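You operate a simulated robot arm through the tools that you are given. There is no shell and no other tool. Be economical: measure what you need, move in short steps, check, and stop when the job is done.

The job below is to be done with a simulated robot arm. You get a single attempt, and the scene is never put back.

TASK
Turn the gas on from the black cylinder at 5 litres a minute.
Fine: move the yellow cap to the other cylinder's cup, seat the coupling before the valve opens, other valve shut, no leak.

It is judged by the outcome, as a careful person would: the job done as asked, and still so three seconds after it is handed in. It fails if anything else is knocked over, pushed out of place, dropped, spilled or broken. A push-on lid holds only when it is set on centred and level and pressed home; a screw cap is set on level and turned clockwise until tight.

THE ROBOT
A 7-joint arm with a three-finger gripper, on a carriage that runs on a rail from [-728, 2162] to [63, -188] (x, y) and turns from -207 to 125 degrees about z. Base frame: it is fixed where the carriage stands at the start and does not move with it; the origin is on the floor, on the carriage's upright axis, x ahead of it, y to its left, z up. Units: mm, degrees, N and s.
With the tool pointing down near the work surface it reaches from about 100 to 680 mm from the robot's upright axis, wherever it stands. Its first joint turns from -115.0 to 115.0 degrees. Places, roughly: flow dial [400, 300, 1000]; gas rack [500, 300, 700]. Payload 2.69 kg.
The TCP is the grasp point between the finger pads, 30 mm short of the fingertips. In the tool frame z runs along the fingers and y along their closing line. The gripper opens to 128 mm. The gripper's body begins 117 mm behind the TCP.
Orientation is that of the tool frame in the base frame, as a unit quaternion [w, x, y, z]. With the fingers straight down and closing along the base's y, the tool's x points along the base's -x, its y along +y and its z along -z.

THE INTERFACE
- The arm moves only by the tool arm_command. Its argument "series" is a list of rows, each an object of numbers (a shift or turn left out is 0, a gripper value left out holds the last): "grip": the closure, from 0 (fully open) to 1 (shut); "tx", "ty", "tz": the shift along the tool's x, y, z in units of 40 mm (1.0 is 40 mm); "ax", "ay", "az": the turn, a rotation vector about the tool's x, y, z in units of 6 degrees (1.0 is 6 degrees). In form: [{"grip": .., "tx": .., "ty": .., "tz": .., "ax": .., "ay": .., "az": ..}, ...]. A call has 1 to 10 rows; each row shifts and turns the commanded pose from where the row before left it, along the tool's axes as they then stand. A call with a number of a shift or a turn outside -1 to 1 is refused whole. Rows are played at 5 a second. More than 50 mm and 8.6 degrees between two rows, or a gripper value outside its range, and nothing of the call is played. A pose out of reach is approached as far as the arm can. The call stops where the force on the tool passes 40 N (or 10 N more than at its start, if that is more) or the arm is blocked; 0.2 s more then pass. The fingers move at their own pace and stop on an object; they squeeze with about 39 N. The grip force told is the motor's: it shows also when the fingers shut on nothing. Time passes only in rows, and 0.2 s behind the last, so rows that do not move let the fingers close. The reply holds the time, the measured pose of the TCP, the force on the tool along the base axes, the opening and the grip force, in the units named above and with some noise, with the torque about the TCP (base axes, N m) and any sound that the robot's microphone picked up.
- Cameras (640 x 400 px; columns grow to the right, rows downward): "scene" is now at [6.2, 203.4, 1757.2]; the picture's right is [0.46, -0.89, 0.00], its down [-0.69, -0.36, -0.63] and it looks along [0.56, 0.29, -0.78] (base axes); focal length 214 px, centre (320, 200). "wrist" rides on the gripper at [58, 54, -131] in the tool frame; the picture's right is [-0.68, 0.74, 0.00], its down [-0.62, -0.57, -0.55] and it looks along [-0.40, -0.37, 0.84] (tool axes); focal length 234 px, centre (320, 200). There is no depth. A picture from a camera that has moved, and an enlarged one, comes with that camera's place and axes in the base frame and with its lens.
- snapshot(camera): a new picture of that camera. The clock stands still meanwhile.
- raise_lower(by): slides the trunk up (or, below 0, down) by that many mm; the arm and the scene camera ride with it, the base frame stays. It gives what a move gives, with no picture.
- roll_base(legs): drives the robot by 1 to 6 legs, each [ahead, left, turn to the left] in mm, mm and degrees, along the robot's own axes; the way and the turn of a leg run together, so that a leg with both is an arc; at most 1500 mm and 180 degrees a leg. The arm and the cameras ride along, it lands a little off, and it stops where it bumps. It keeps to its track: a leg is cut to what the track allows. It gives what a move gives.
- aim_head(pan, tilt): turns the head with the scene camera to pan (to the left, within 155 degrees either way) and tilt (down, from -29 to 69), counted from straight ahead of the robot. It gives what a move gives.
- zoom(camera, box): a new picture of the part [left, top, right, bottom] of that camera's present view, enlarged. The clock stands still meanwhile.
- finish_job(): hands the job in; it is judged then, once.

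Go step by step. Nothing tells you exact positions but the pictures and the camera data: compare them with the known pose of the tool, close in by small moves and look again before you grip or let go. The budget is 120 turns and 98 pictures, counting those below and the enlarged ones. Unless the task says otherwise, let go and move clear before handing in, and close with one line.

The tools are called after "Request:" as a command line: name --argument value ..., lists and objects as JSON in quotes. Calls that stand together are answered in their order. arm_command: Moves the arm, as the interface text tells. Its arguments: {"type":"object","properties":{"series":{"type":"array"}},"required":["series"]} The other tools are called the same way: raise_lower (by) slides the trunk up or down; roll_base (legs) drives the base; aim_head (pan, tilt) turns the head that bears the scene camera; snapshot (camera) takes a picture; zoom (camera, box) takes an enlarged picture of a part of a camera's view; finish_job () hands the job in.

At the start:

```text
time: 0.0
ee_pos: [469.7, 152.8, 1393.7]
tool_rot: [0.0, 0.0, 1.0, 0.0]
ft_force: [-0.1, 0.4, -0.1]
moment: [0.0, -0.03, 0.03]
opening: 128.0
finger_force: 0.0
trunk travel left (down, up): [-925.0, 65.0]
robot x, y, heading: [3.9, 1.4, -0.0]
head pan, tilt: [27.5, 51.1]
```

scene: 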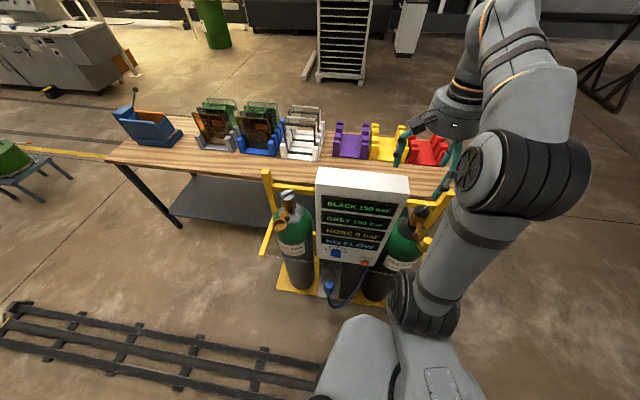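
wrist: 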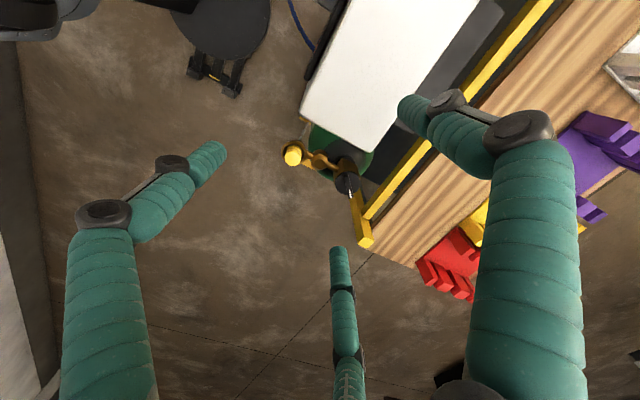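

The rack has two cylinders with a display panel between them; I need a closer look at the labels, caps, hose and dial.

Request:
zoom --camera "scene" --box '[250, 160, 350, 222]'

Request:
zoom --camera "scene" --box '[250, 160, 450, 310]'

Request:
zoom --camera "wrist" --box '[270, 100, 400, 260]'

```text
6.40 times, centred on (300, 191) of scene
camera zoom: at [6.2, 203.4, 1757.2], right [0.46, -0.89, 0.0], down [-0.69, -0.36, -0.63], along [0.56, 0.29, -0.78], focal length 1373 px, centre (448, 258)
```

zoom: 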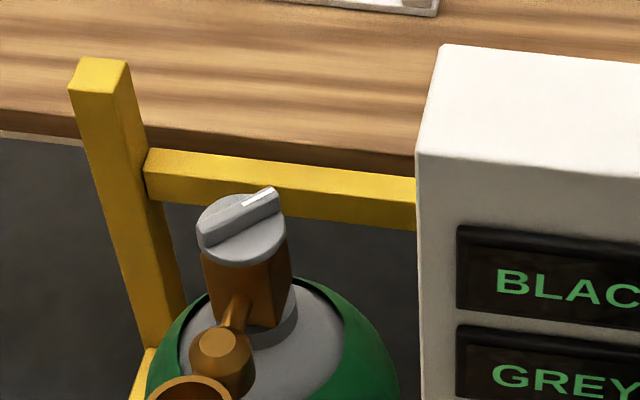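

```text
2.67 times, centred on (350, 235) of scene
camera zoom: at [6.2, 203.4, 1757.2], right [0.46, -0.89, 0.0], down [-0.69, -0.36, -0.63], along [0.56, 0.29, -0.78], focal length 572 px, centre (240, 107)
```

zoom: 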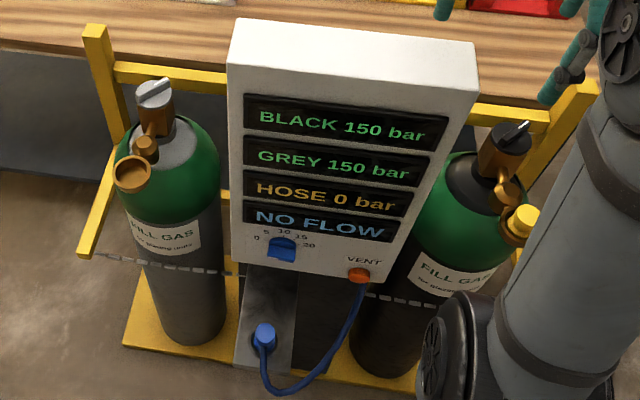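

```text
2.50 times, centred on (335, 180) of wrist
camera zoom: at [410.5, 205.3, 1525.5], right [0.68, 0.74, 0.0], down [0.62, -0.57, 0.55], along [0.4, -0.37, -0.84], focal length 585 px, centre (282, 250)
```

zoom: 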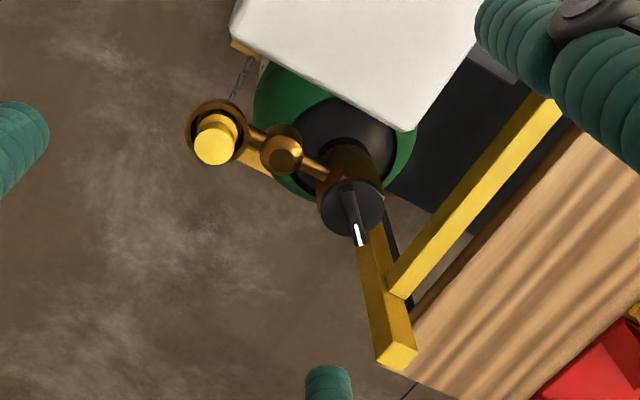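

The black cylinder's cup carries the yellow cap (about [512, 33, 1060]), the grey cup is empty, and the blue coupling is parked below the panel. I'll move the wrist above the cap, to the right of the panel, and look again.

Request:
arm_command --series '[{"ty": -1}, {"ty": -1}, {"ty": -1, "tx": -0.5}, {"tx": -0.5, "tz": 0.8}, {"tz": 1}, {"tz": 1}, {"tz": 0.8}]'

Request:
snapshot --camera "wrist"

Request:
snapshot --camera "scene"

```text
time: 1.6
ee_pos: [509.2, 32.5, 1251.1]
tool_rot: [0.0, 0.0, 1.0, 0.0]
ft_force: [-0.2, -0.2, 0.3]
moment: [-0.02, -0.01, 0.01]
opening: 127.8
finger_force: 0.0
trunk travel left (down, up): [-925.0, 65.0]
robot x, y, heading: [-0.4, -0.4, -0.1]
head pan, tilt: [27.5, 51.1]
```

```text
92 pictures are left
camera wrist: at [450.6, 86.1, 1381.4], right [0.68, 0.74, 0.0], down [0.62, -0.57, 0.55], along [0.4, -0.37, -0.84], focal length 234 px, centre (320, 200)
```

wrist: 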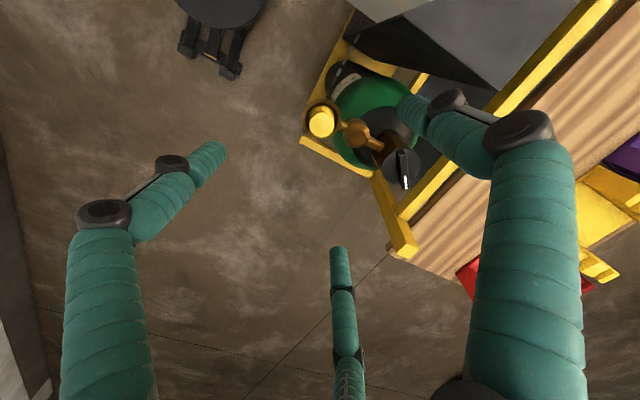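

```text
91 pictures are left
camera scene: at [6.5, 203.9, 1757.2], right [0.46, -0.89, 0.0], down [-0.69, -0.36, -0.63], along [0.56, 0.29, -0.78], focal length 214 px, centre (320, 200)
```

scene: 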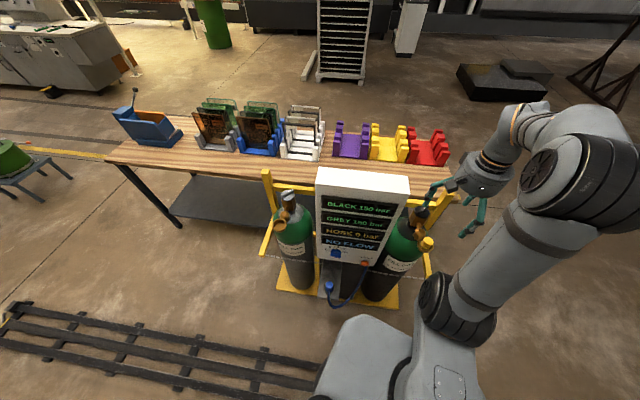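

Estimates agree. Let me zoom in on the cap, coupling and valve details.

Request:
zoom --camera "wrist" --box '[280, 60, 440, 210]'

Request:
zoom --camera "scene" --box '[300, 240, 380, 310]'

Request:
zoom --camera "scene" --box '[385, 175, 505, 265]'

```text
2.67 times, centred on (360, 135) of wrist
camera zoom: at [450.6, 86.1, 1381.4], right [0.68, 0.74, 0.0], down [0.62, -0.57, 0.55], along [0.4, -0.37, -0.84], focal length 624 px, centre (213, 373)
```

zoom: 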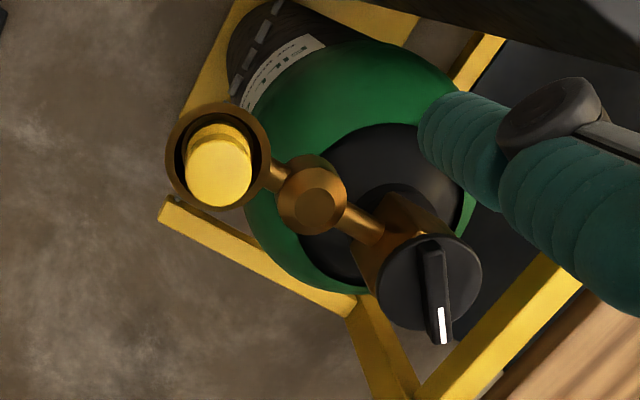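

```text
5.71 times, centred on (340, 275) of scene
camera zoom: at [6.5, 203.9, 1757.2], right [0.46, -0.89, 0.0], down [-0.69, -0.36, -0.63], along [0.56, 0.29, -0.78], focal length 1226 px, centre (206, -229)
```

zoom: 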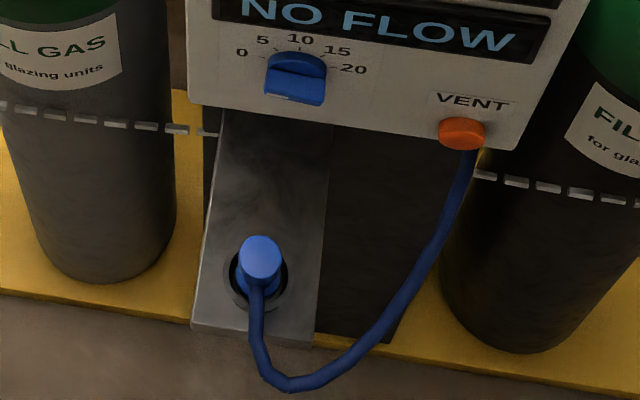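

```text
4.44 times, centred on (445, 220) of scene
camera zoom: at [6.5, 203.9, 1757.2], right [0.46, -0.89, 0.0], down [-0.69, -0.36, -0.63], along [0.56, 0.29, -0.78], focal length 953 px, centre (-236, 111)
```

zoom: 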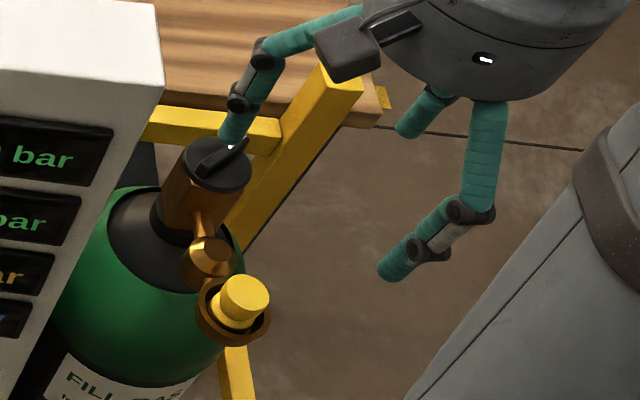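

The cap is a small yellow knob in a brass cup. I'll descend 80 mm for a closer triangulation, and close the fingers partly to see how they move.

Request:
arm_command --series '[{"tz": 1, "grip": 0.4}, {"tz": 1}, {}, {}]'

Request:
snapshot --camera "wrist"

Request:
zoom --camera "scene" --box '[385, 175, 505, 265]'

```text
time: 2.6
ee_pos: [510.4, 32.0, 1170.6]
tool_rot: [0.0, 0.001, 1.0, 0.0]
ft_force: [0.4, 0.5, 0.4]
moment: [0.04, -0.03, 0.0]
opening: 76.8
finger_force: 0.0
trunk travel left (down, up): [-925.0, 65.0]
robot x, y, heading: [-1.7, -2.1, -0.1]
head pan, tilt: [27.5, 51.1]
```

```text
87 pictures are left
camera wrist: at [451.1, 85.5, 1301.5], right [0.68, 0.74, 0.0], down [0.62, -0.57, 0.55], along [0.4, -0.37, -0.84], focal length 234 px, centre (320, 200)
```

wrist: 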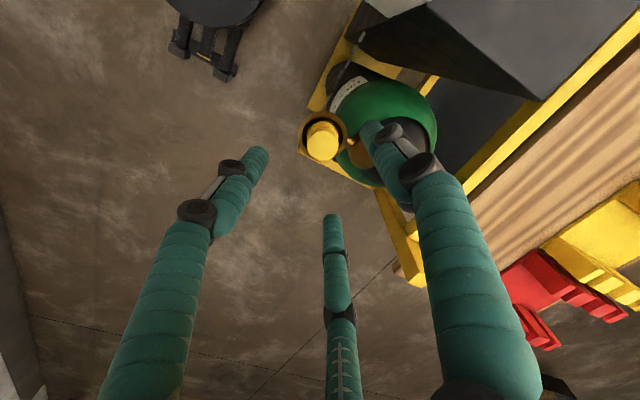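

```text
4.44 times, centred on (445, 220) of scene
camera zoom: at [6.7, 203.5, 1757.2], right [0.46, -0.89, 0.0], down [-0.69, -0.36, -0.63], along [0.56, 0.29, -0.78], focal length 953 px, centre (-236, 111)
```

zoom: 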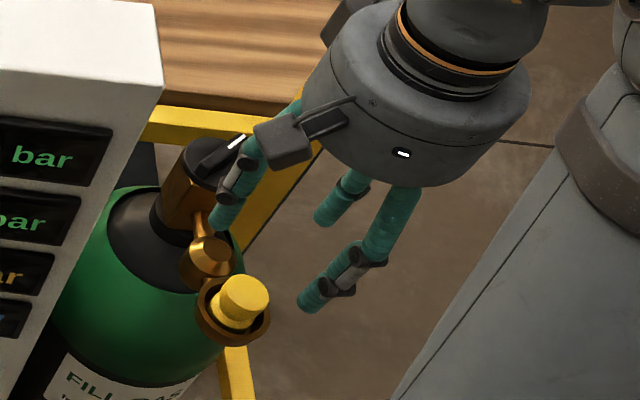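

Request:
zoom --camera "wrist" --box '[280, 90, 400, 190]'

```text
4.00 times, centred on (340, 140) of wrist
camera zoom: at [451.1, 85.5, 1301.5], right [0.68, 0.74, 0.0], down [0.62, -0.57, 0.55], along [0.4, -0.37, -0.84], focal length 937 px, centre (240, 440)
```

zoom: 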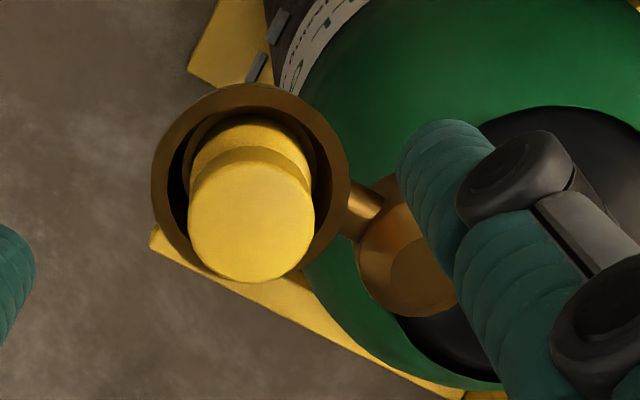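

Cap top is about z 1075, rim about 31 mm below, at x,y ≈ (512.5, 32), diameter 32. I'll lower so the tips come beside the cap top, then check.

Request:
arm_command --series '[{"tz": 0.7, "tx": -0.05, "grip": 0.45}, {"tz": 0.6}, {"tz": 0.5}, {}]'

Request:
zoom --camera "wrist" --box '[260, 100, 420, 220]'

Request:
zoom --camera "scene" --box '[385, 190, 485, 265]'

```text
time: 3.6
ee_pos: [510.6, 32.1, 1098.0]
tool_rot: [0.0, 0.0, 1.0, 0.0]
ft_force: [-0.7, -0.6, 0.0]
moment: [0.0, -0.01, 0.01]
opening: 70.3
finger_force: 0.0
trunk travel left (down, up): [-925.0, 65.0]
robot x, y, heading: [-1.6, 2.7, 0.0]
head pan, tilt: [27.5, 51.1]
```

```text
3.33 times, centred on (340, 160) of wrist
camera zoom: at [452.0, 85.3, 1229.1], right [0.68, 0.74, 0.0], down [0.62, -0.57, 0.55], along [0.4, -0.37, -0.84], focal length 781 px, centre (253, 333)
```

zoom: 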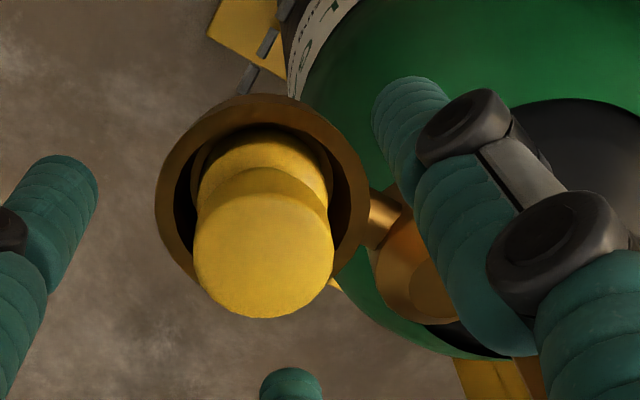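

```text
5.33 times, centred on (435, 228) of scene
camera zoom: at [5.7, 203.4, 1757.2], right [0.46, -0.89, 0.0], down [-0.69, -0.36, -0.63], along [0.56, 0.29, -0.78], focal length 1144 px, centre (-293, 53)
```

zoom: 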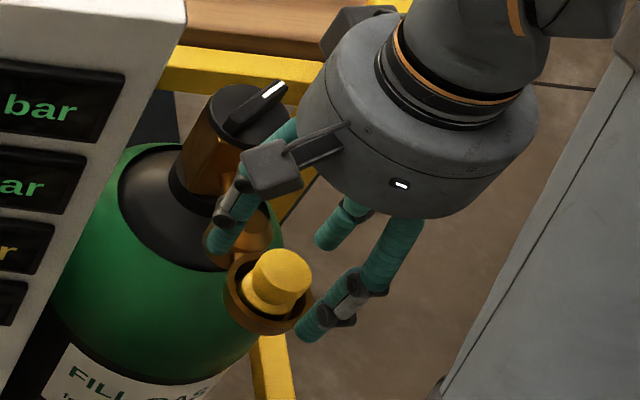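

Cap centred near (513.5, 31), top z ≈ 1070, rim ≈ 1036. I'll lower 20 mm and close.

Request:
arm_command --series '[{"tz": 0.5, "tx": -0.07, "ty": -0.03}, {"grip": 0.7}, {}, {"grip": 0.85}, {}, {}, {}]'

Request:
zoom --camera "wrist" --box '[260, 100, 420, 220]'

Request:
zoom --camera "scene" --box '[385, 190, 485, 265]'

```text
time: 5.2
ee_pos: [515.4, 30.6, 1078.3]
tool_rot: [0.001, -0.001, 1.0, -0.001]
ft_force: [5.6, -1.3, -0.3]
moment: [-0.07, -0.26, 0.02]
opening: 32.8
finger_force: 39.7
trunk travel left (down, up): [-925.0, 65.0]
robot x, y, heading: [3.7, 3.4, 0.0]
head pan, tilt: [27.5, 51.1]
```

```text
3.33 times, centred on (340, 160) of wrist
camera zoom: at [456.5, 83.6, 1209.2], right [0.68, 0.74, 0.0], down [0.62, -0.57, 0.55], along [0.4, -0.37, -0.84], focal length 781 px, centre (253, 333)
```

zoom: 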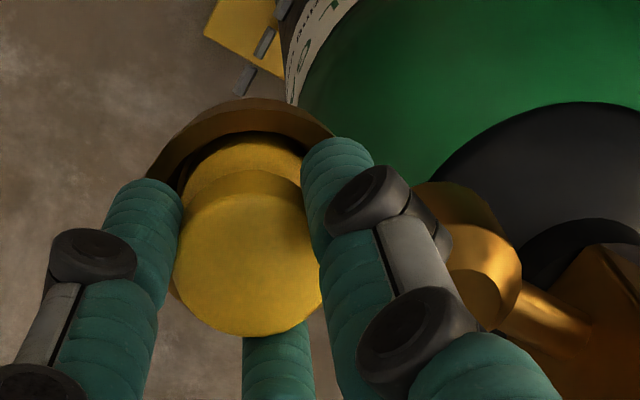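

```text
5.33 times, centred on (435, 228) of scene
camera zoom: at [7.3, 203.0, 1757.3], right [0.46, -0.89, 0.0], down [-0.69, -0.36, -0.63], along [0.56, 0.29, -0.78], focal length 1144 px, centre (-293, 53)
```

zoom: 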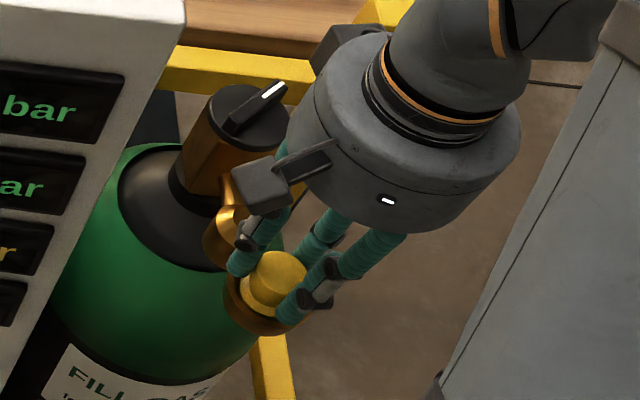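

Cap is held (32.8 mm). Lift straight up slowly.

Request:
arm_command --series '[{"tz": -0.15}, {"tz": -0.25}, {"tz": -0.5}, {"tz": -1}, {"tz": -1}]'

Request:
snapshot --camera "wrist"

```text
time: 6.4
ee_pos: [511.1, 31.8, 1194.5]
tool_rot: [0.001, 0.0, 1.0, -0.001]
ft_force: [0.6, 0.2, 0.0]
moment: [0.01, 0.0, 0.0]
opening: 32.6
finger_force: 38.5
trunk travel left (down, up): [-925.0, 65.0]
robot x, y, heading: [3.4, 1.3, 0.2]
head pan, tilt: [27.5, 51.1]
```

```text
80 pictures are left
camera wrist: at [453.8, 85.9, 1325.2], right [0.68, 0.74, 0.0], down [0.62, -0.57, 0.55], along [0.4, -0.37, -0.84], focal length 234 px, centre (320, 200)
```

wrist: 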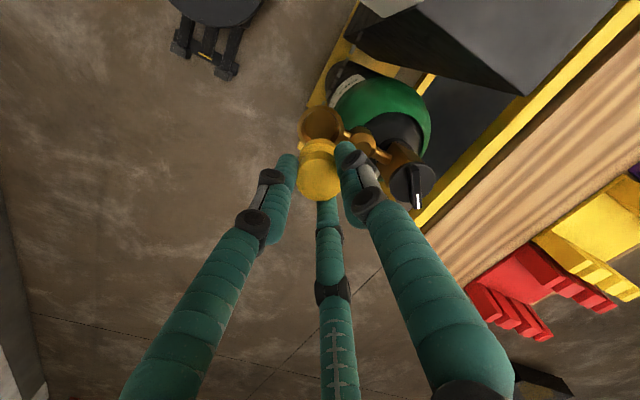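

Cap is free. I'll raise above the panel and drive along the rail toward the grey cylinder.

Request:
arm_command --series '[{"tz": -1}, {"tz": -1}, {"tz": -1}, {"tz": -1}, {"tz": -1}, {"tz": -0.5}]'

Request:
roll_base --legs '[[-121, 360, 0]]'

Request:
snapshot --camera "wrist"

Request:
snapshot --camera "scene"

```text
time: 7.8
ee_pos: [514.4, 30.9, 1414.4]
tool_rot: [0.0, 0.0, 1.0, 0.0]
ft_force: [0.9, -0.3, 0.0]
moment: [-0.01, 0.01, 0.0]
opening: 32.5
finger_force: 39.2
trunk travel left (down, up): [-925.0, 65.0]
robot x, y, heading: [-0.3, -0.4, -0.1]
head pan, tilt: [27.5, 51.1]
```

```text
time: 10.2
ee_pos: [393.3, 389.2, 1414.2]
tool_rot: [0.0, 0.001, 1.0, 0.0]
ft_force: [0.8, -0.2, 0.4]
moment: [-0.01, -0.01, 0.01]
opening: 32.4
finger_force: 39.1
trunk travel left (down, up): [-925.0, 65.0]
robot x, y, heading: [-122.3, 361.7, 0.0]
head pan, tilt: [27.5, 51.1]
```

```text
79 pictures are left
camera wrist: at [333.9, 443.0, 1545.7], right [0.68, 0.74, 0.0], down [0.61, -0.57, 0.55], along [0.4, -0.37, -0.84], focal length 234 px, centre (320, 200)
```

wrist: 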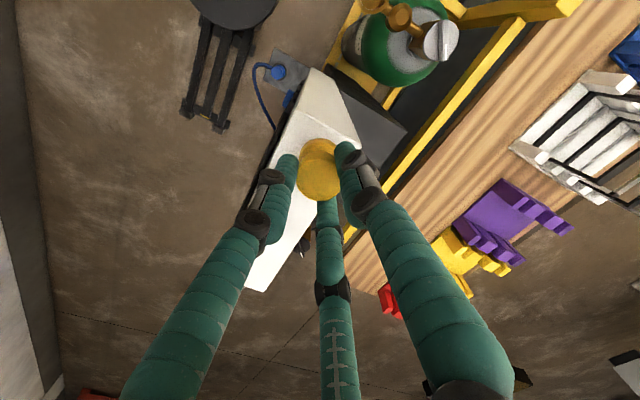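

```text
78 pictures are left
camera scene: at [-114.5, 562.6, 1757.2], right [0.46, -0.89, 0.0], down [-0.69, -0.36, -0.63], along [0.56, 0.29, -0.78], focal length 214 px, centre (320, 200)
```

scene: 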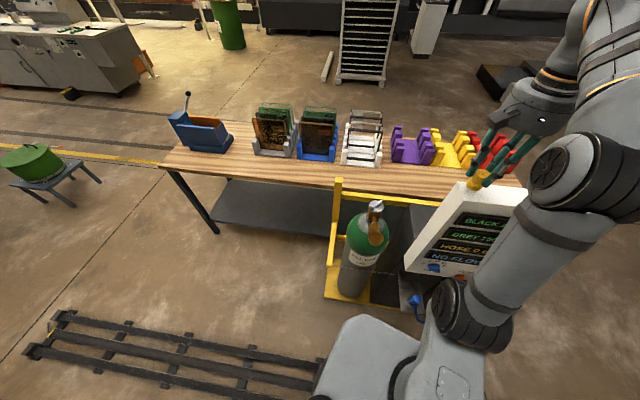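

Now move over the grey cup (about [338, 555]) at height and look.

Request:
arm_command --series '[{"ty": 1, "tx": 0.3}, {"ty": 1, "tx": 0.3}, {"ty": 1, "tx": 0.3}, {"ty": 1, "tx": 0.4}, {"tz": 1}, {"tz": 1}, {"tz": 1}, {"tz": 1}]'

Request:
snapshot --camera "wrist"

Request:
zoom --camera "scene" --box '[310, 180, 450, 285]'

```text
time: 12.0
ee_pos: [340.0, 550.5, 1254.0]
tool_rot: [-0.001, 0.002, 1.0, -0.001]
ft_force: [-0.1, -0.6, -1.0]
moment: [0.02, 0.06, -0.01]
opening: 32.3
finger_force: 38.9
trunk travel left (down, up): [-925.0, 65.0]
robot x, y, heading: [-122.9, 364.7, -0.3]
head pan, tilt: [27.5, 51.1]
```

```text
77 pictures are left
camera wrist: at [282.2, 603.8, 1384.8], right [0.68, 0.73, 0.0], down [0.61, -0.57, 0.55], along [0.4, -0.37, -0.84], focal length 234 px, centre (320, 200)
```

wrist: 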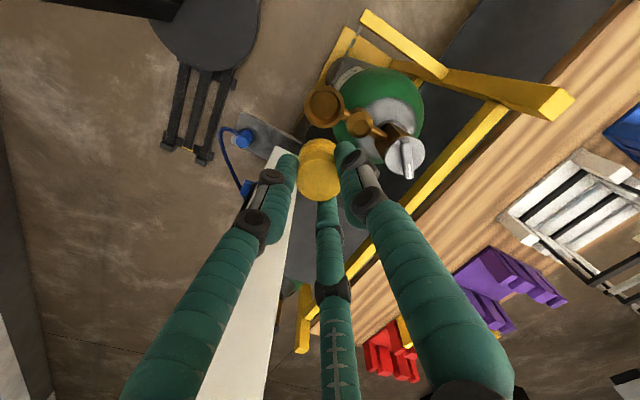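

```text
3.81 times, centred on (380, 232) of scene
camera zoom: at [-113.5, 562.7, 1757.2], right [0.46, -0.89, 0.0], down [-0.69, -0.36, -0.63], along [0.56, 0.29, -0.78], focal length 817 px, centre (91, 76)
```

zoom: 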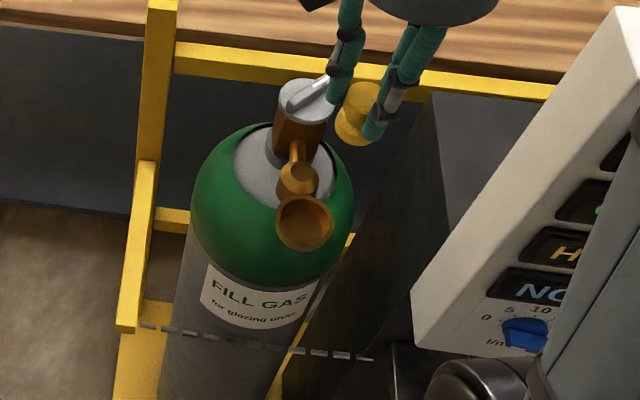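

Request:
arm_command --series '[{"ty": 0.24, "tx": 0.11, "tz": 1}, {"tz": 1}, {"tz": 0.8}, {}]'

Request:
zoom --camera "wrist" --box '[260, 70, 420, 210]'

Request:
zoom --camera "scene" --box '[330, 180, 430, 260]'

```text
time: 13.0
ee_pos: [334.2, 559.0, 1142.8]
tool_rot: [0.0, 0.001, 1.0, -0.001]
ft_force: [0.3, -0.6, -0.9]
moment: [0.03, 0.03, 0.0]
opening: 32.4
finger_force: 39.0
trunk travel left (down, up): [-925.0, 65.0]
robot x, y, heading: [-123.9, 362.4, 0.1]
head pan, tilt: [27.5, 51.1]
```

```text
2.86 times, centred on (340, 140) of wrist
camera zoom: at [275.6, 612.4, 1273.1], right [0.68, 0.74, 0.0], down [0.61, -0.57, 0.55], along [0.4, -0.37, -0.84], focal length 669 px, centre (263, 371)
```

zoom: 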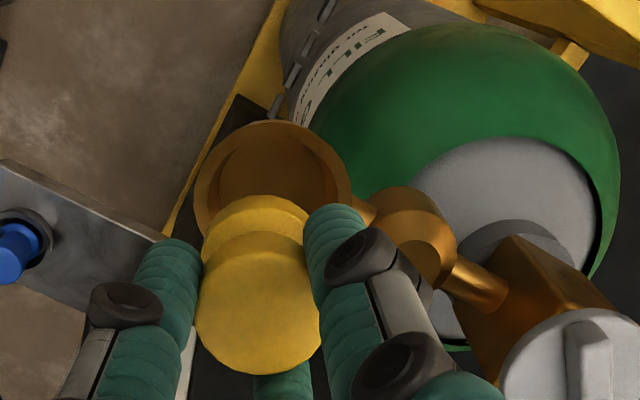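

```text
5.00 times, centred on (380, 220) of scene
camera zoom: at [-115.1, 562.6, 1757.2], right [0.46, -0.89, 0.0], down [-0.69, -0.36, -0.63], along [0.56, 0.29, -0.78], focal length 1072 px, centre (20, 100)
```

zoom: 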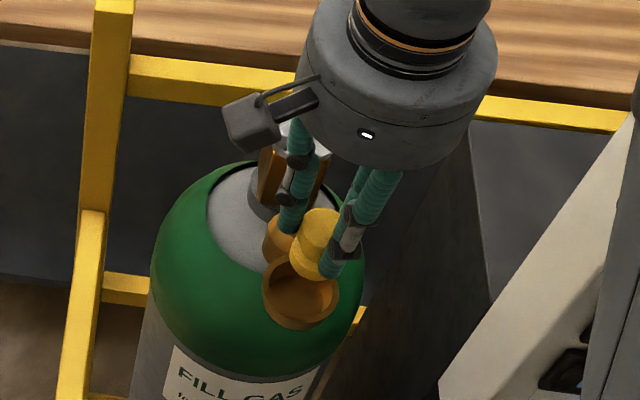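

Nearly aligned. Shift ~(+2,+1.5) and descend 32 mm so the cap's bottom comes just above the rim, then check.

Request:
arm_command --series '[{"ty": 0.04, "tx": -0.05, "tz": 0.4}, {"tz": 0.4}, {}]'

Request:
zoom --camera "wrist" --box '[260, 90, 400, 195]'

Request:
zoom --camera "scene" --box '[350, 200, 410, 250]'

```text
time: 13.8
ee_pos: [337.5, 561.3, 1110.3]
tool_rot: [-0.001, 0.001, 1.0, 0.001]
ft_force: [0.0, -0.2, 0.7]
moment: [0.0, 0.0, -0.02]
opening: 32.3
finger_force: 39.2
trunk travel left (down, up): [-925.0, 65.0]
robot x, y, heading: [-118.6, 359.8, -0.0]
head pan, tilt: [27.5, 51.1]
```

```text
3.81 times, centred on (330, 142) of wrist
camera zoom: at [278.8, 614.4, 1241.0], right [0.68, 0.74, 0.0], down [0.61, -0.57, 0.55], along [0.4, -0.37, -0.84], focal length 892 px, centre (282, 419)
```

zoom: 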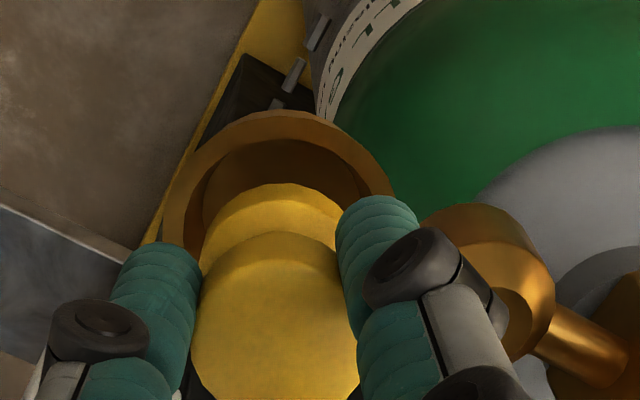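

```text
8.00 times, centred on (380, 225) of scene
camera zoom: at [-114.8, 562.7, 1757.2], right [0.46, -0.89, 0.0], down [-0.69, -0.36, -0.63], along [0.56, 0.29, -0.78], focal length 1716 px, centre (-160, 0)
```

zoom: 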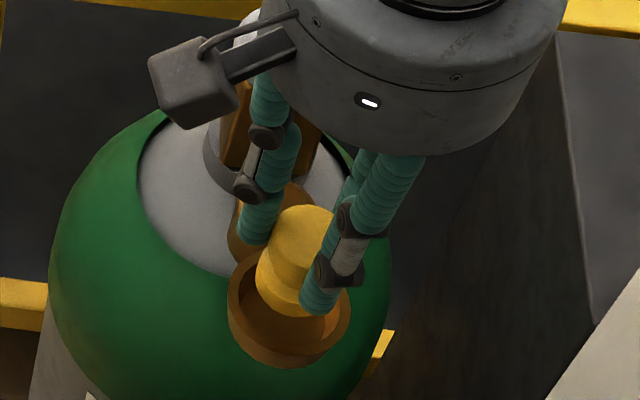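

Aligned within a couple of millimetres. Lower gently, watching force.

Request:
arm_command --series '[{"tz": 0.2}, {"tz": 0.15}, {"tz": 0.15}, {}]'

Request:
zoom --camera "wrist" --box '[260, 90, 400, 195]'

Request:
zoom --camera "scene" --box '[350, 200, 410, 250]'

```text
time: 14.8
ee_pos: [338.4, 561.6, 1090.3]
tool_rot: [0.0, 0.001, 1.0, -0.001]
ft_force: [0.4, 0.3, -0.4]
moment: [0.01, -0.02, 0.03]
opening: 32.4
finger_force: 39.7
trunk travel left (down, up): [-925.0, 65.0]
robot x, y, heading: [-121.0, 358.0, 0.0]
head pan, tilt: [27.5, 51.1]
```

```text
3.81 times, centred on (330, 142) of wrist
camera zoom: at [279.1, 614.5, 1221.3], right [0.68, 0.74, 0.0], down [0.61, -0.57, 0.55], along [0.4, -0.37, -0.84], focal length 892 px, centre (282, 419)
```

zoom: 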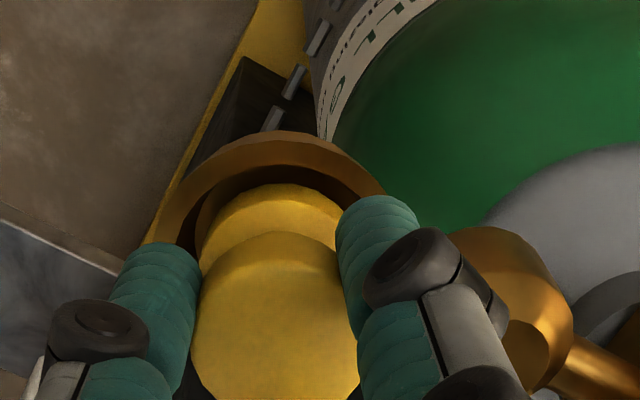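

```text
8.00 times, centred on (380, 225) of scene
camera zoom: at [-114.8, 562.7, 1757.2], right [0.46, -0.89, 0.0], down [-0.69, -0.36, -0.63], along [0.56, 0.29, -0.78], focal length 1716 px, centre (-160, 0)
```

zoom: 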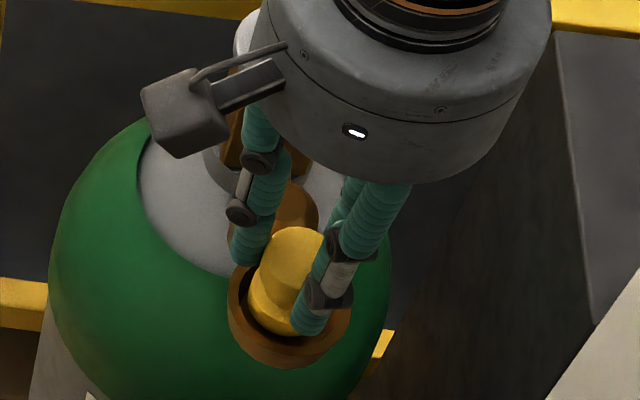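

Relationship matches the seated view on the black side. Continue down until contact.

Request:
arm_command --series '[{"tz": 0.1}, {"tz": 0.1}, {"tz": 0.1}, {}]'

Request:
zoom --camera "scene" --box '[350, 200, 410, 250]'

```text
time: 15.8
ee_pos: [337.4, 562.0, 1078.6]
tool_rot: [0.0, 0.001, 1.0, 0.0]
ft_force: [-0.2, 0.1, -0.6]
moment: [-0.01, 0.0, 0.0]
opening: 32.5
finger_force: 39.1
trunk travel left (down, up): [-925.0, 65.0]
robot x, y, heading: [-121.1, 357.4, -0.2]
head pan, tilt: [27.5, 51.1]
```

```text
8.00 times, centred on (380, 225) of scene
camera zoom: at [-114.7, 562.7, 1757.2], right [0.46, -0.89, 0.0], down [-0.69, -0.36, -0.63], along [0.56, 0.29, -0.78], focal length 1716 px, centre (-160, 0)
```

zoom: 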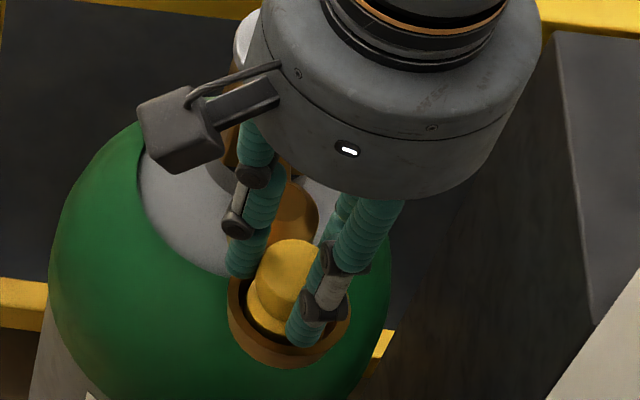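

Request:
arm_command --series '[{"tz": 0.05}, {"tz": 0.05}, {"tz": 0.05}, {}]'

```text
time: 16.8
ee_pos: [337.8, 560.4, 1075.3]
tool_rot: [0.003, 0.001, 1.0, 0.002]
ft_force: [7.1, 0.1, 35.5]
moment: [0.04, -0.17, -0.05]
opening: 32.2
finger_force: 40.0
trunk travel left (down, up): [-925.0, 65.0]
robot x, y, heading: [-121.0, 358.2, -0.1]
head pan, tilt: [27.5, 51.1]
```

Firm contact at the same height as the seated position on the black cup. Relieve slightly, open, and retreat a little to look.

Request:
arm_command --series '[{"tz": -0.04}, {"grip": 0.7}, {"grip": 0.55}, {}, {"tz": -0.5}, {"tz": -1}, {"tz": -0.5}]'

Request:
zoom --camera "scene" --box '[350, 200, 410, 250]'

Request:
zoom --camera "wrist" --box '[260, 70, 400, 175]'

```text
time: 18.4
ee_pos: [338.5, 561.4, 1153.6]
tool_rot: [0.0, 0.0, 1.0, 0.0]
ft_force: [-0.4, -0.5, 0.2]
moment: [-0.03, 0.03, 0.02]
opening: 57.6
finger_force: 0.2
trunk travel left (down, up): [-925.0, 65.0]
robot x, y, heading: [-124.3, 358.6, 0.3]
head pan, tilt: [27.5, 51.1]
```

```text
8.00 times, centred on (380, 225) of scene
camera zoom: at [-114.8, 562.7, 1757.2], right [0.46, -0.89, 0.0], down [-0.69, -0.36, -0.63], along [0.56, 0.29, -0.78], focal length 1716 px, centre (-160, 0)
```

zoom: 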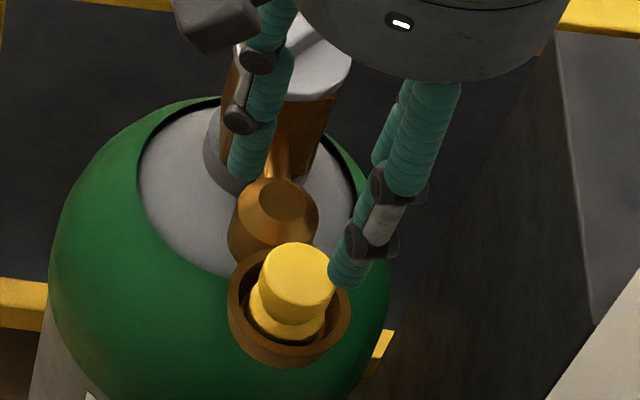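

```text
3.81 times, centred on (330, 122) of wrist
camera zoom: at [279.3, 614.6, 1285.4], right [0.68, 0.74, 0.0], down [0.62, -0.57, 0.55], along [0.4, -0.37, -0.84], focal length 892 px, centre (282, 495)
```

zoom: 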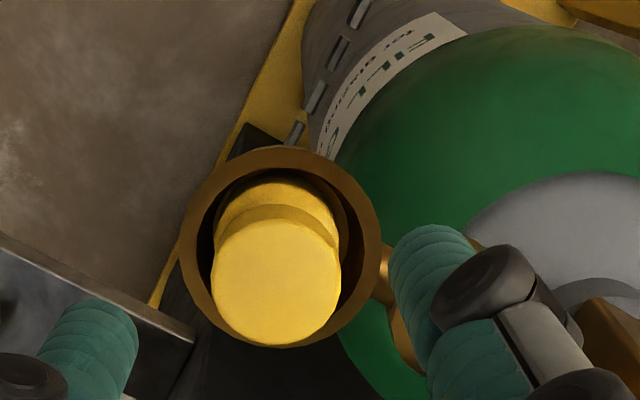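

The cap is seated upright in the grey cup. Now I back the hand off toward the robot, drive back to the start station, and look at the coupling.

Request:
arm_command --series '[{"tz": -0.5, "grip": 0}, {"tx": 1}, {"tx": 1}, {"tx": 1}, {"tx": 1}, {"tx": 1, "ty": -0.5}, {"tx": 0.5, "ty": -0.7}, {"ty": -0.8}]'

Request:
roll_base --legs '[[121, -360, 0]]'

Request:
snapshot --camera "wrist"

Request:
snapshot --camera "scene"

```text
time: 20.2
ee_pos: [118.9, 475.6, 1173.8]
tool_rot: [0.0, 0.002, 1.0, 0.002]
ft_force: [0.1, -0.4, 0.0]
moment: [0.08, 0.01, 0.01]
opening: 128.1
finger_force: 0.1
trunk travel left (down, up): [-925.0, 65.0]
robot x, y, heading: [-118.0, 357.2, -0.1]
head pan, tilt: [27.5, 51.1]
```

```text
time: 22.6
ee_pos: [238.9, 120.1, 1174.2]
tool_rot: [0.0, 0.004, 1.0, 0.0]
ft_force: [-0.3, 0.7, -0.1]
moment: [0.02, -0.02, 0.01]
opening: 127.9
finger_force: 0.0
trunk travel left (down, up): [-925.0, 65.0]
robot x, y, heading: [-0.1, -1.5, -0.6]
head pan, tilt: [27.5, 51.1]
```

```text
66 pictures are left
camera wrist: at [180.6, 174.4, 1305.1], right [0.68, 0.73, 0.0], down [0.61, -0.57, 0.55], along [0.4, -0.37, -0.84], focal length 234 px, centre (320, 200)
```

wrist: 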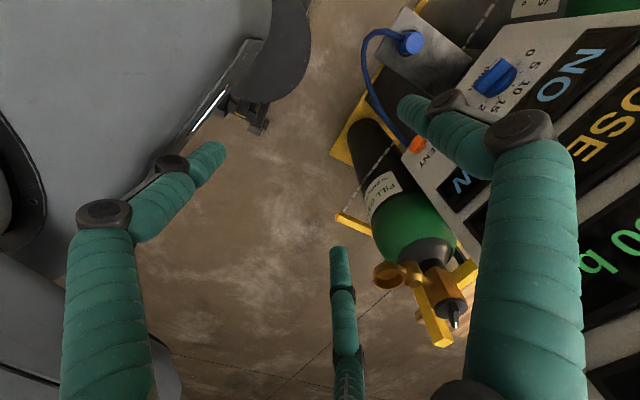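

```text
65 pictures are left
camera scene: at [7.4, 203.6, 1757.2], right [0.46, -0.89, 0.0], down [-0.69, -0.36, -0.63], along [0.56, 0.29, -0.78], focal length 214 px, centre (320, 200)
```

scene: 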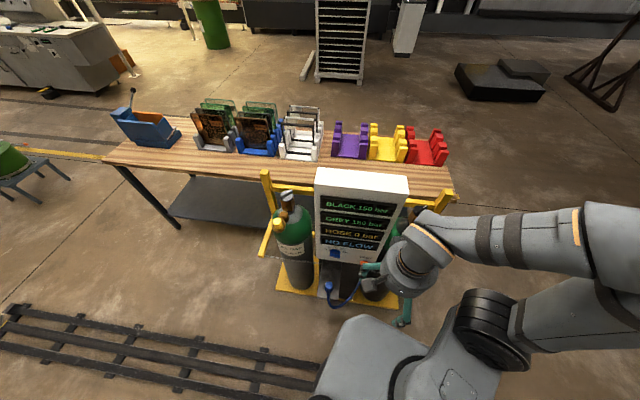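

Now zoom on the coupling from both cameras.

Request:
zoom --camera "wrist" --box '[340, 0, 540, 150]'

Request:
zoom --camera "scene" --box '[300, 230, 380, 310]'

```text
2.67 times, centred on (440, 75) of wrist
camera zoom: at [180.6, 174.4, 1305.1], right [0.68, 0.73, 0.0], down [0.61, -0.57, 0.55], along [0.4, -0.37, -0.84], focal length 624 px, centre (0, 533)
```

zoom: 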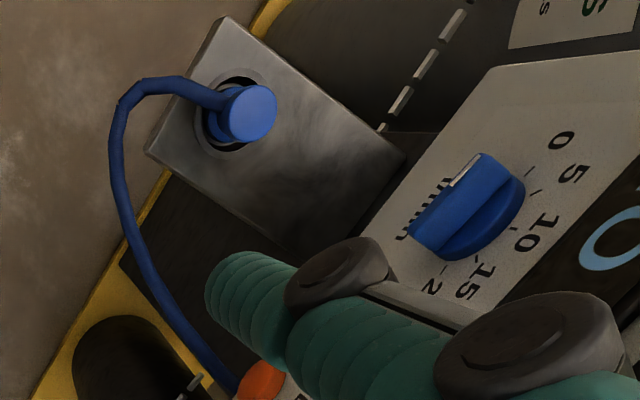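

```text
5.00 times, centred on (340, 270) of scene
camera zoom: at [7.4, 203.6, 1757.2], right [0.46, -0.89, 0.0], down [-0.69, -0.36, -0.63], along [0.56, 0.29, -0.78], focal length 1072 px, centre (220, -150)
```

zoom: 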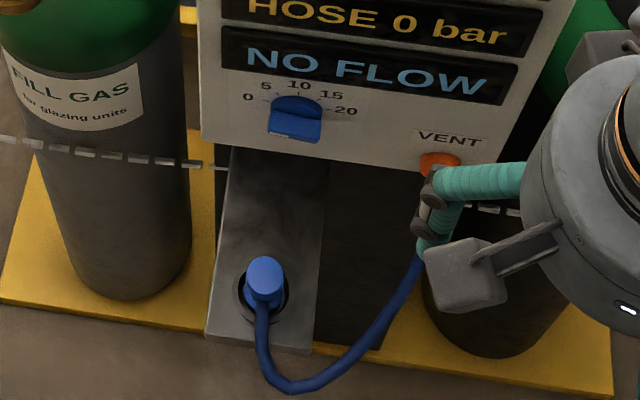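

Coupling top is about (293, 306.5, 797); panel face is ~85 mm behind it (dial at (360, 320, 970)). I'll pull back a bit, align the grip with the rack (18.6°), then lower the trunk 300 mm.

Request:
arm_command --series '[{"tx": 1}, {"az": -1}, {"az": -1}, {"az": -1.1}]'

Request:
raise_lower --by -300

Request:
snapshot --camera "scene"

Request:
snapshot --camera "wrist"

```text
refused: -1.1 is not a number from -1 to 1
```

```text
time: 25.6
ee_pos: [239.6, 120.2, 872.8]
tool_rot: [0.0, 0.004, 1.0, 0.0]
ft_force: [0.0, 0.2, -0.4]
moment: [-0.01, -0.01, 0.03]
opening: 128.0
finger_force: 0.0
trunk travel left (down, up): [-625.0, 365.0]
robot x, y, heading: [-0.9, 0.6, -0.4]
head pan, tilt: [27.5, 51.1]
```

```text
62 pictures are left
camera scene: at [7.3, 203.7, 1457.2], right [0.46, -0.89, 0.0], down [-0.69, -0.36, -0.63], along [0.56, 0.29, -0.78], focal length 214 px, centre (320, 200)
```

scene: 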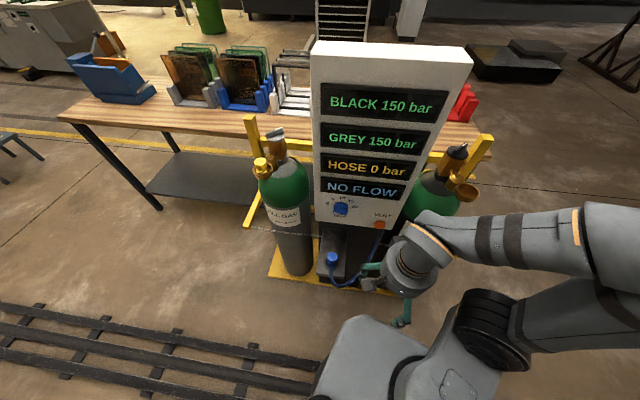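

```text
61 pictures are left
camera wrist: at [180.5, 174.4, 1005.2], right [0.68, 0.73, 0.0], down [0.61, -0.57, 0.55], along [0.4, -0.37, -0.84], focal length 234 px, centre (320, 200)
```

wrist: 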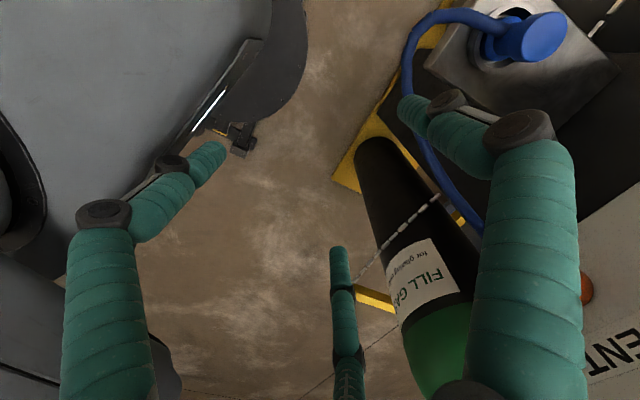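

Rows were refused for the turn size; trunk is lowered. The hand is clear. Now raise, rotate to the rack's yaw, swing in front of the coupling, and lean the hand 8° away from the panel.

Request:
arm_command --series '[{"tz": -1, "tx": 0.5}, {"tz": -0.5, "ty": 0.5}, {"ty": 1}, {"ty": 1}, {"ty": 1}, {"ty": 0.7, "tx": -0.4}, {"az": -1}, {"az": -1}, {"az": -1, "ay": 0}, {"az": -0.1}]'

Request:
arm_command --series '[{"ay": -0.67}, {"ay": -0.67}, {}]'

Request:
snapshot --camera "wrist"

Request:
zoom --camera "scene" --box '[260, 180, 420, 290]'

```text
time: 27.8
ee_pos: [235.9, 288.7, 934.9]
tool_rot: [0.0, -0.159, 0.987, 0.0]
ft_force: [-0.4, 0.2, -0.5]
moment: [-0.03, -0.04, 0.02]
opening: 128.1
finger_force: 0.0
trunk travel left (down, up): [-625.0, 365.0]
robot x, y, heading: [-1.2, 3.1, -0.4]
head pan, tilt: [27.5, 51.1]
```

```text
time: 28.6
ee_pos: [236.4, 289.5, 934.0]
tool_rot: [0.07, -0.158, 0.985, 0.011]
ft_force: [-0.5, -0.2, -0.6]
moment: [-0.02, 0.01, -0.02]
opening: 128.1
finger_force: 0.0
trunk travel left (down, up): [-625.0, 365.0]
robot x, y, heading: [0.8, -2.4, -0.4]
head pan, tilt: [27.5, 51.1]
```

```text
60 pictures are left
camera wrist: at [146.2, 315.5, 1055.8], right [0.41, 0.91, 0.1], down [0.68, -0.37, 0.63], along [0.61, -0.19, -0.77], focal length 234 px, centre (320, 200)
```

wrist: 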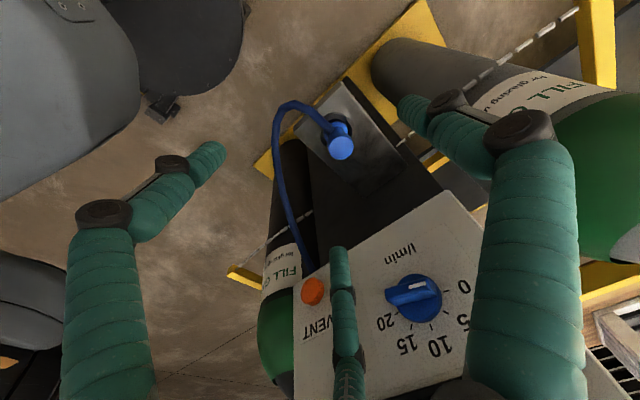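

```text
3.64 times, centred on (340, 235) of scene
camera zoom: at [7.4, 203.7, 1457.2], right [0.46, -0.89, 0.0], down [-0.69, -0.36, -0.63], along [0.56, 0.29, -0.78], focal length 780 px, centre (247, 73)
```

zoom: 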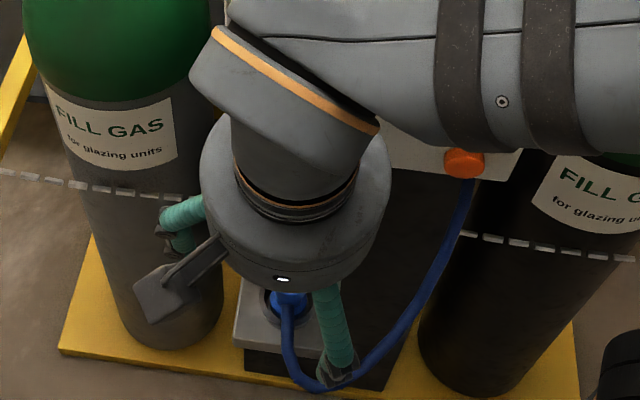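

Request:
zoom --camera "wrist" --box '[270, 80, 410, 190]'

```text
3.64 times, centred on (340, 135) of wrist
camera zoom: at [146.2, 315.5, 1055.8], right [0.41, 0.91, 0.1], down [0.68, -0.37, 0.63], along [0.61, -0.19, -0.77], focal length 852 px, centre (247, 436)
```

zoom: 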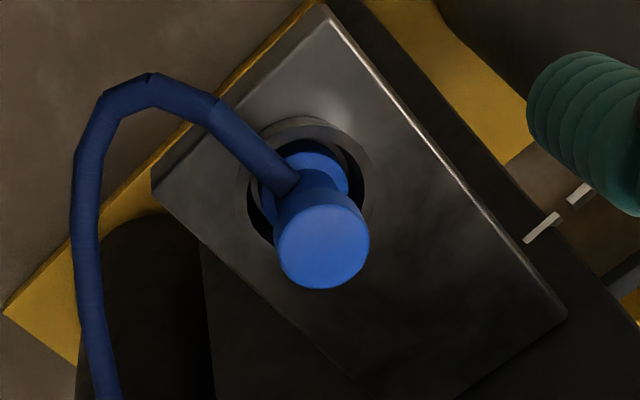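

Coupling axis ≈ (292.7, 307.3), top z≈790, holder ring z≈736, hose exits toward the robot. I move over it, stopping with tips about 40 mm above the top.

Request:
arm_command --series '[{"tx": -0.6, "tz": 0.5, "ty": -0.03, "grip": 0.3}, {"tx": -0.6, "tz": 0.5}, {"tz": 0.5}, {"tz": 0.54}, {}]'

Request:
zoom --camera "wrist" --box '[230, 80, 430, 230]'

Request:
zoom --camera "scene" --box '[260, 180, 420, 290]'

```text
time: 29.8
ee_pos: [293.5, 305.5, 859.5]
tool_rot: [0.069, -0.158, 0.985, 0.011]
ft_force: [0.6, 0.0, 0.6]
moment: [0.02, 0.01, -0.02]
opening: 89.4
finger_force: 0.1
trunk travel left (down, up): [-625.0, 365.0]
robot x, y, heading: [-1.8, -1.6, -0.8]
head pan, tilt: [27.5, 51.1]
```

```text
2.67 times, centred on (330, 155) of wrist
camera zoom: at [203.1, 332.4, 981.1], right [0.41, 0.91, 0.09], down [0.68, -0.37, 0.63], along [0.61, -0.19, -0.77], focal length 624 px, centre (293, 320)
```

zoom: 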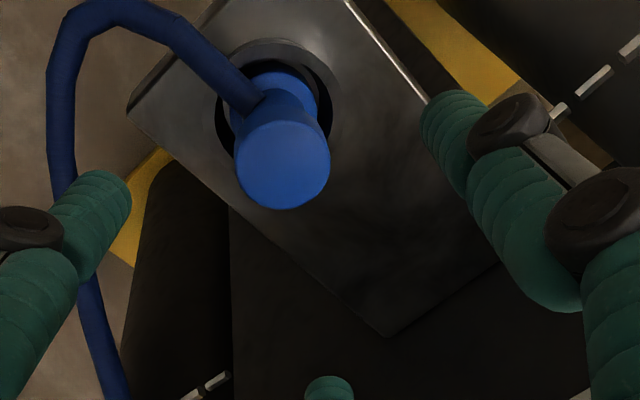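

```text
3.64 times, centred on (340, 235) of scene
camera zoom: at [7.3, 203.6, 1457.2], right [0.46, -0.89, 0.0], down [-0.69, -0.36, -0.63], along [0.56, 0.29, -0.78], focal length 780 px, centre (247, 73)
```

zoom: 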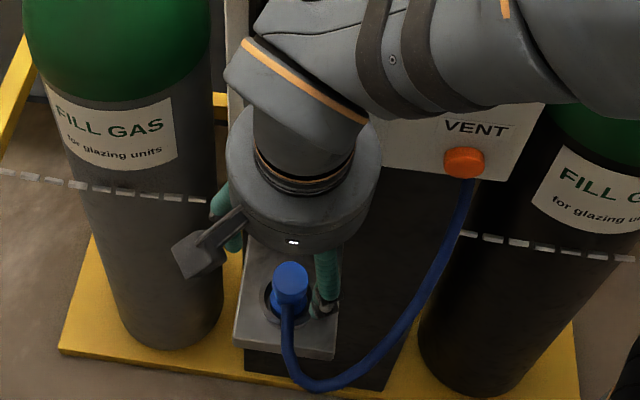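

Small correction, then lower so the tips are just above the ring, then close.

Request:
arm_command --series '[{"tx": 0.1, "ty": 0.07, "tz": 0.6, "grip": 0.42}, {"tx": 0.1, "tz": 0.6}, {"tz": 0.5}, {"tz": 0.2}, {}]'

Request:
zoom --camera "wrist" --box '[230, 80, 430, 230]'

Request:
zoom --camera "scene" --box '[290, 210, 390, 280]'

```text
time: 31.0
ee_pos: [294.4, 308.5, 784.5]
tool_rot: [0.069, -0.157, 0.985, 0.011]
ft_force: [0.2, -0.5, -1.1]
moment: [0.01, 0.04, -0.01]
opening: 74.2
finger_force: 0.1
trunk travel left (down, up): [-625.0, 365.0]
robot x, y, heading: [0.6, -0.7, -0.4]
head pan, tilt: [27.5, 51.1]
```

```text
2.67 times, centred on (330, 155) of wrist
camera zoom: at [204.1, 336.1, 905.6], right [0.41, 0.91, 0.09], down [0.68, -0.37, 0.63], along [0.61, -0.19, -0.77], focal length 624 px, centre (293, 320)
```

zoom: 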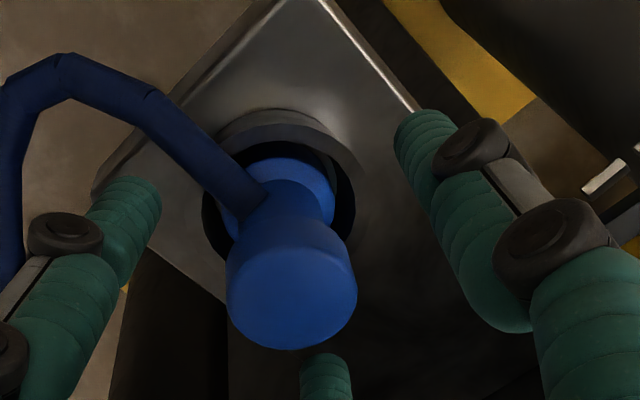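

```text
5.71 times, centred on (340, 245) of scene
camera zoom: at [7.3, 203.7, 1457.2], right [0.46, -0.89, 0.0], down [-0.69, -0.36, -0.63], along [0.56, 0.29, -0.78], focal length 1226 px, centre (206, -57)
```

zoom: 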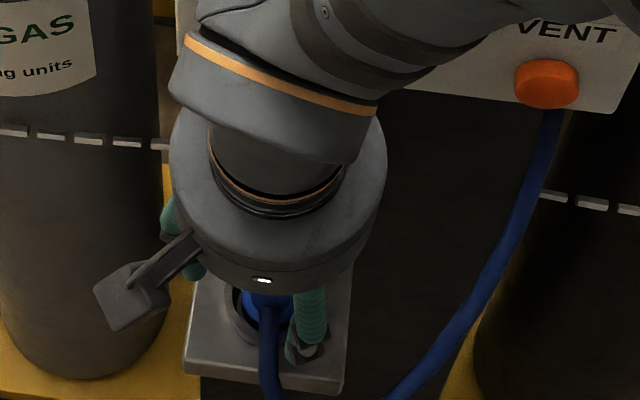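

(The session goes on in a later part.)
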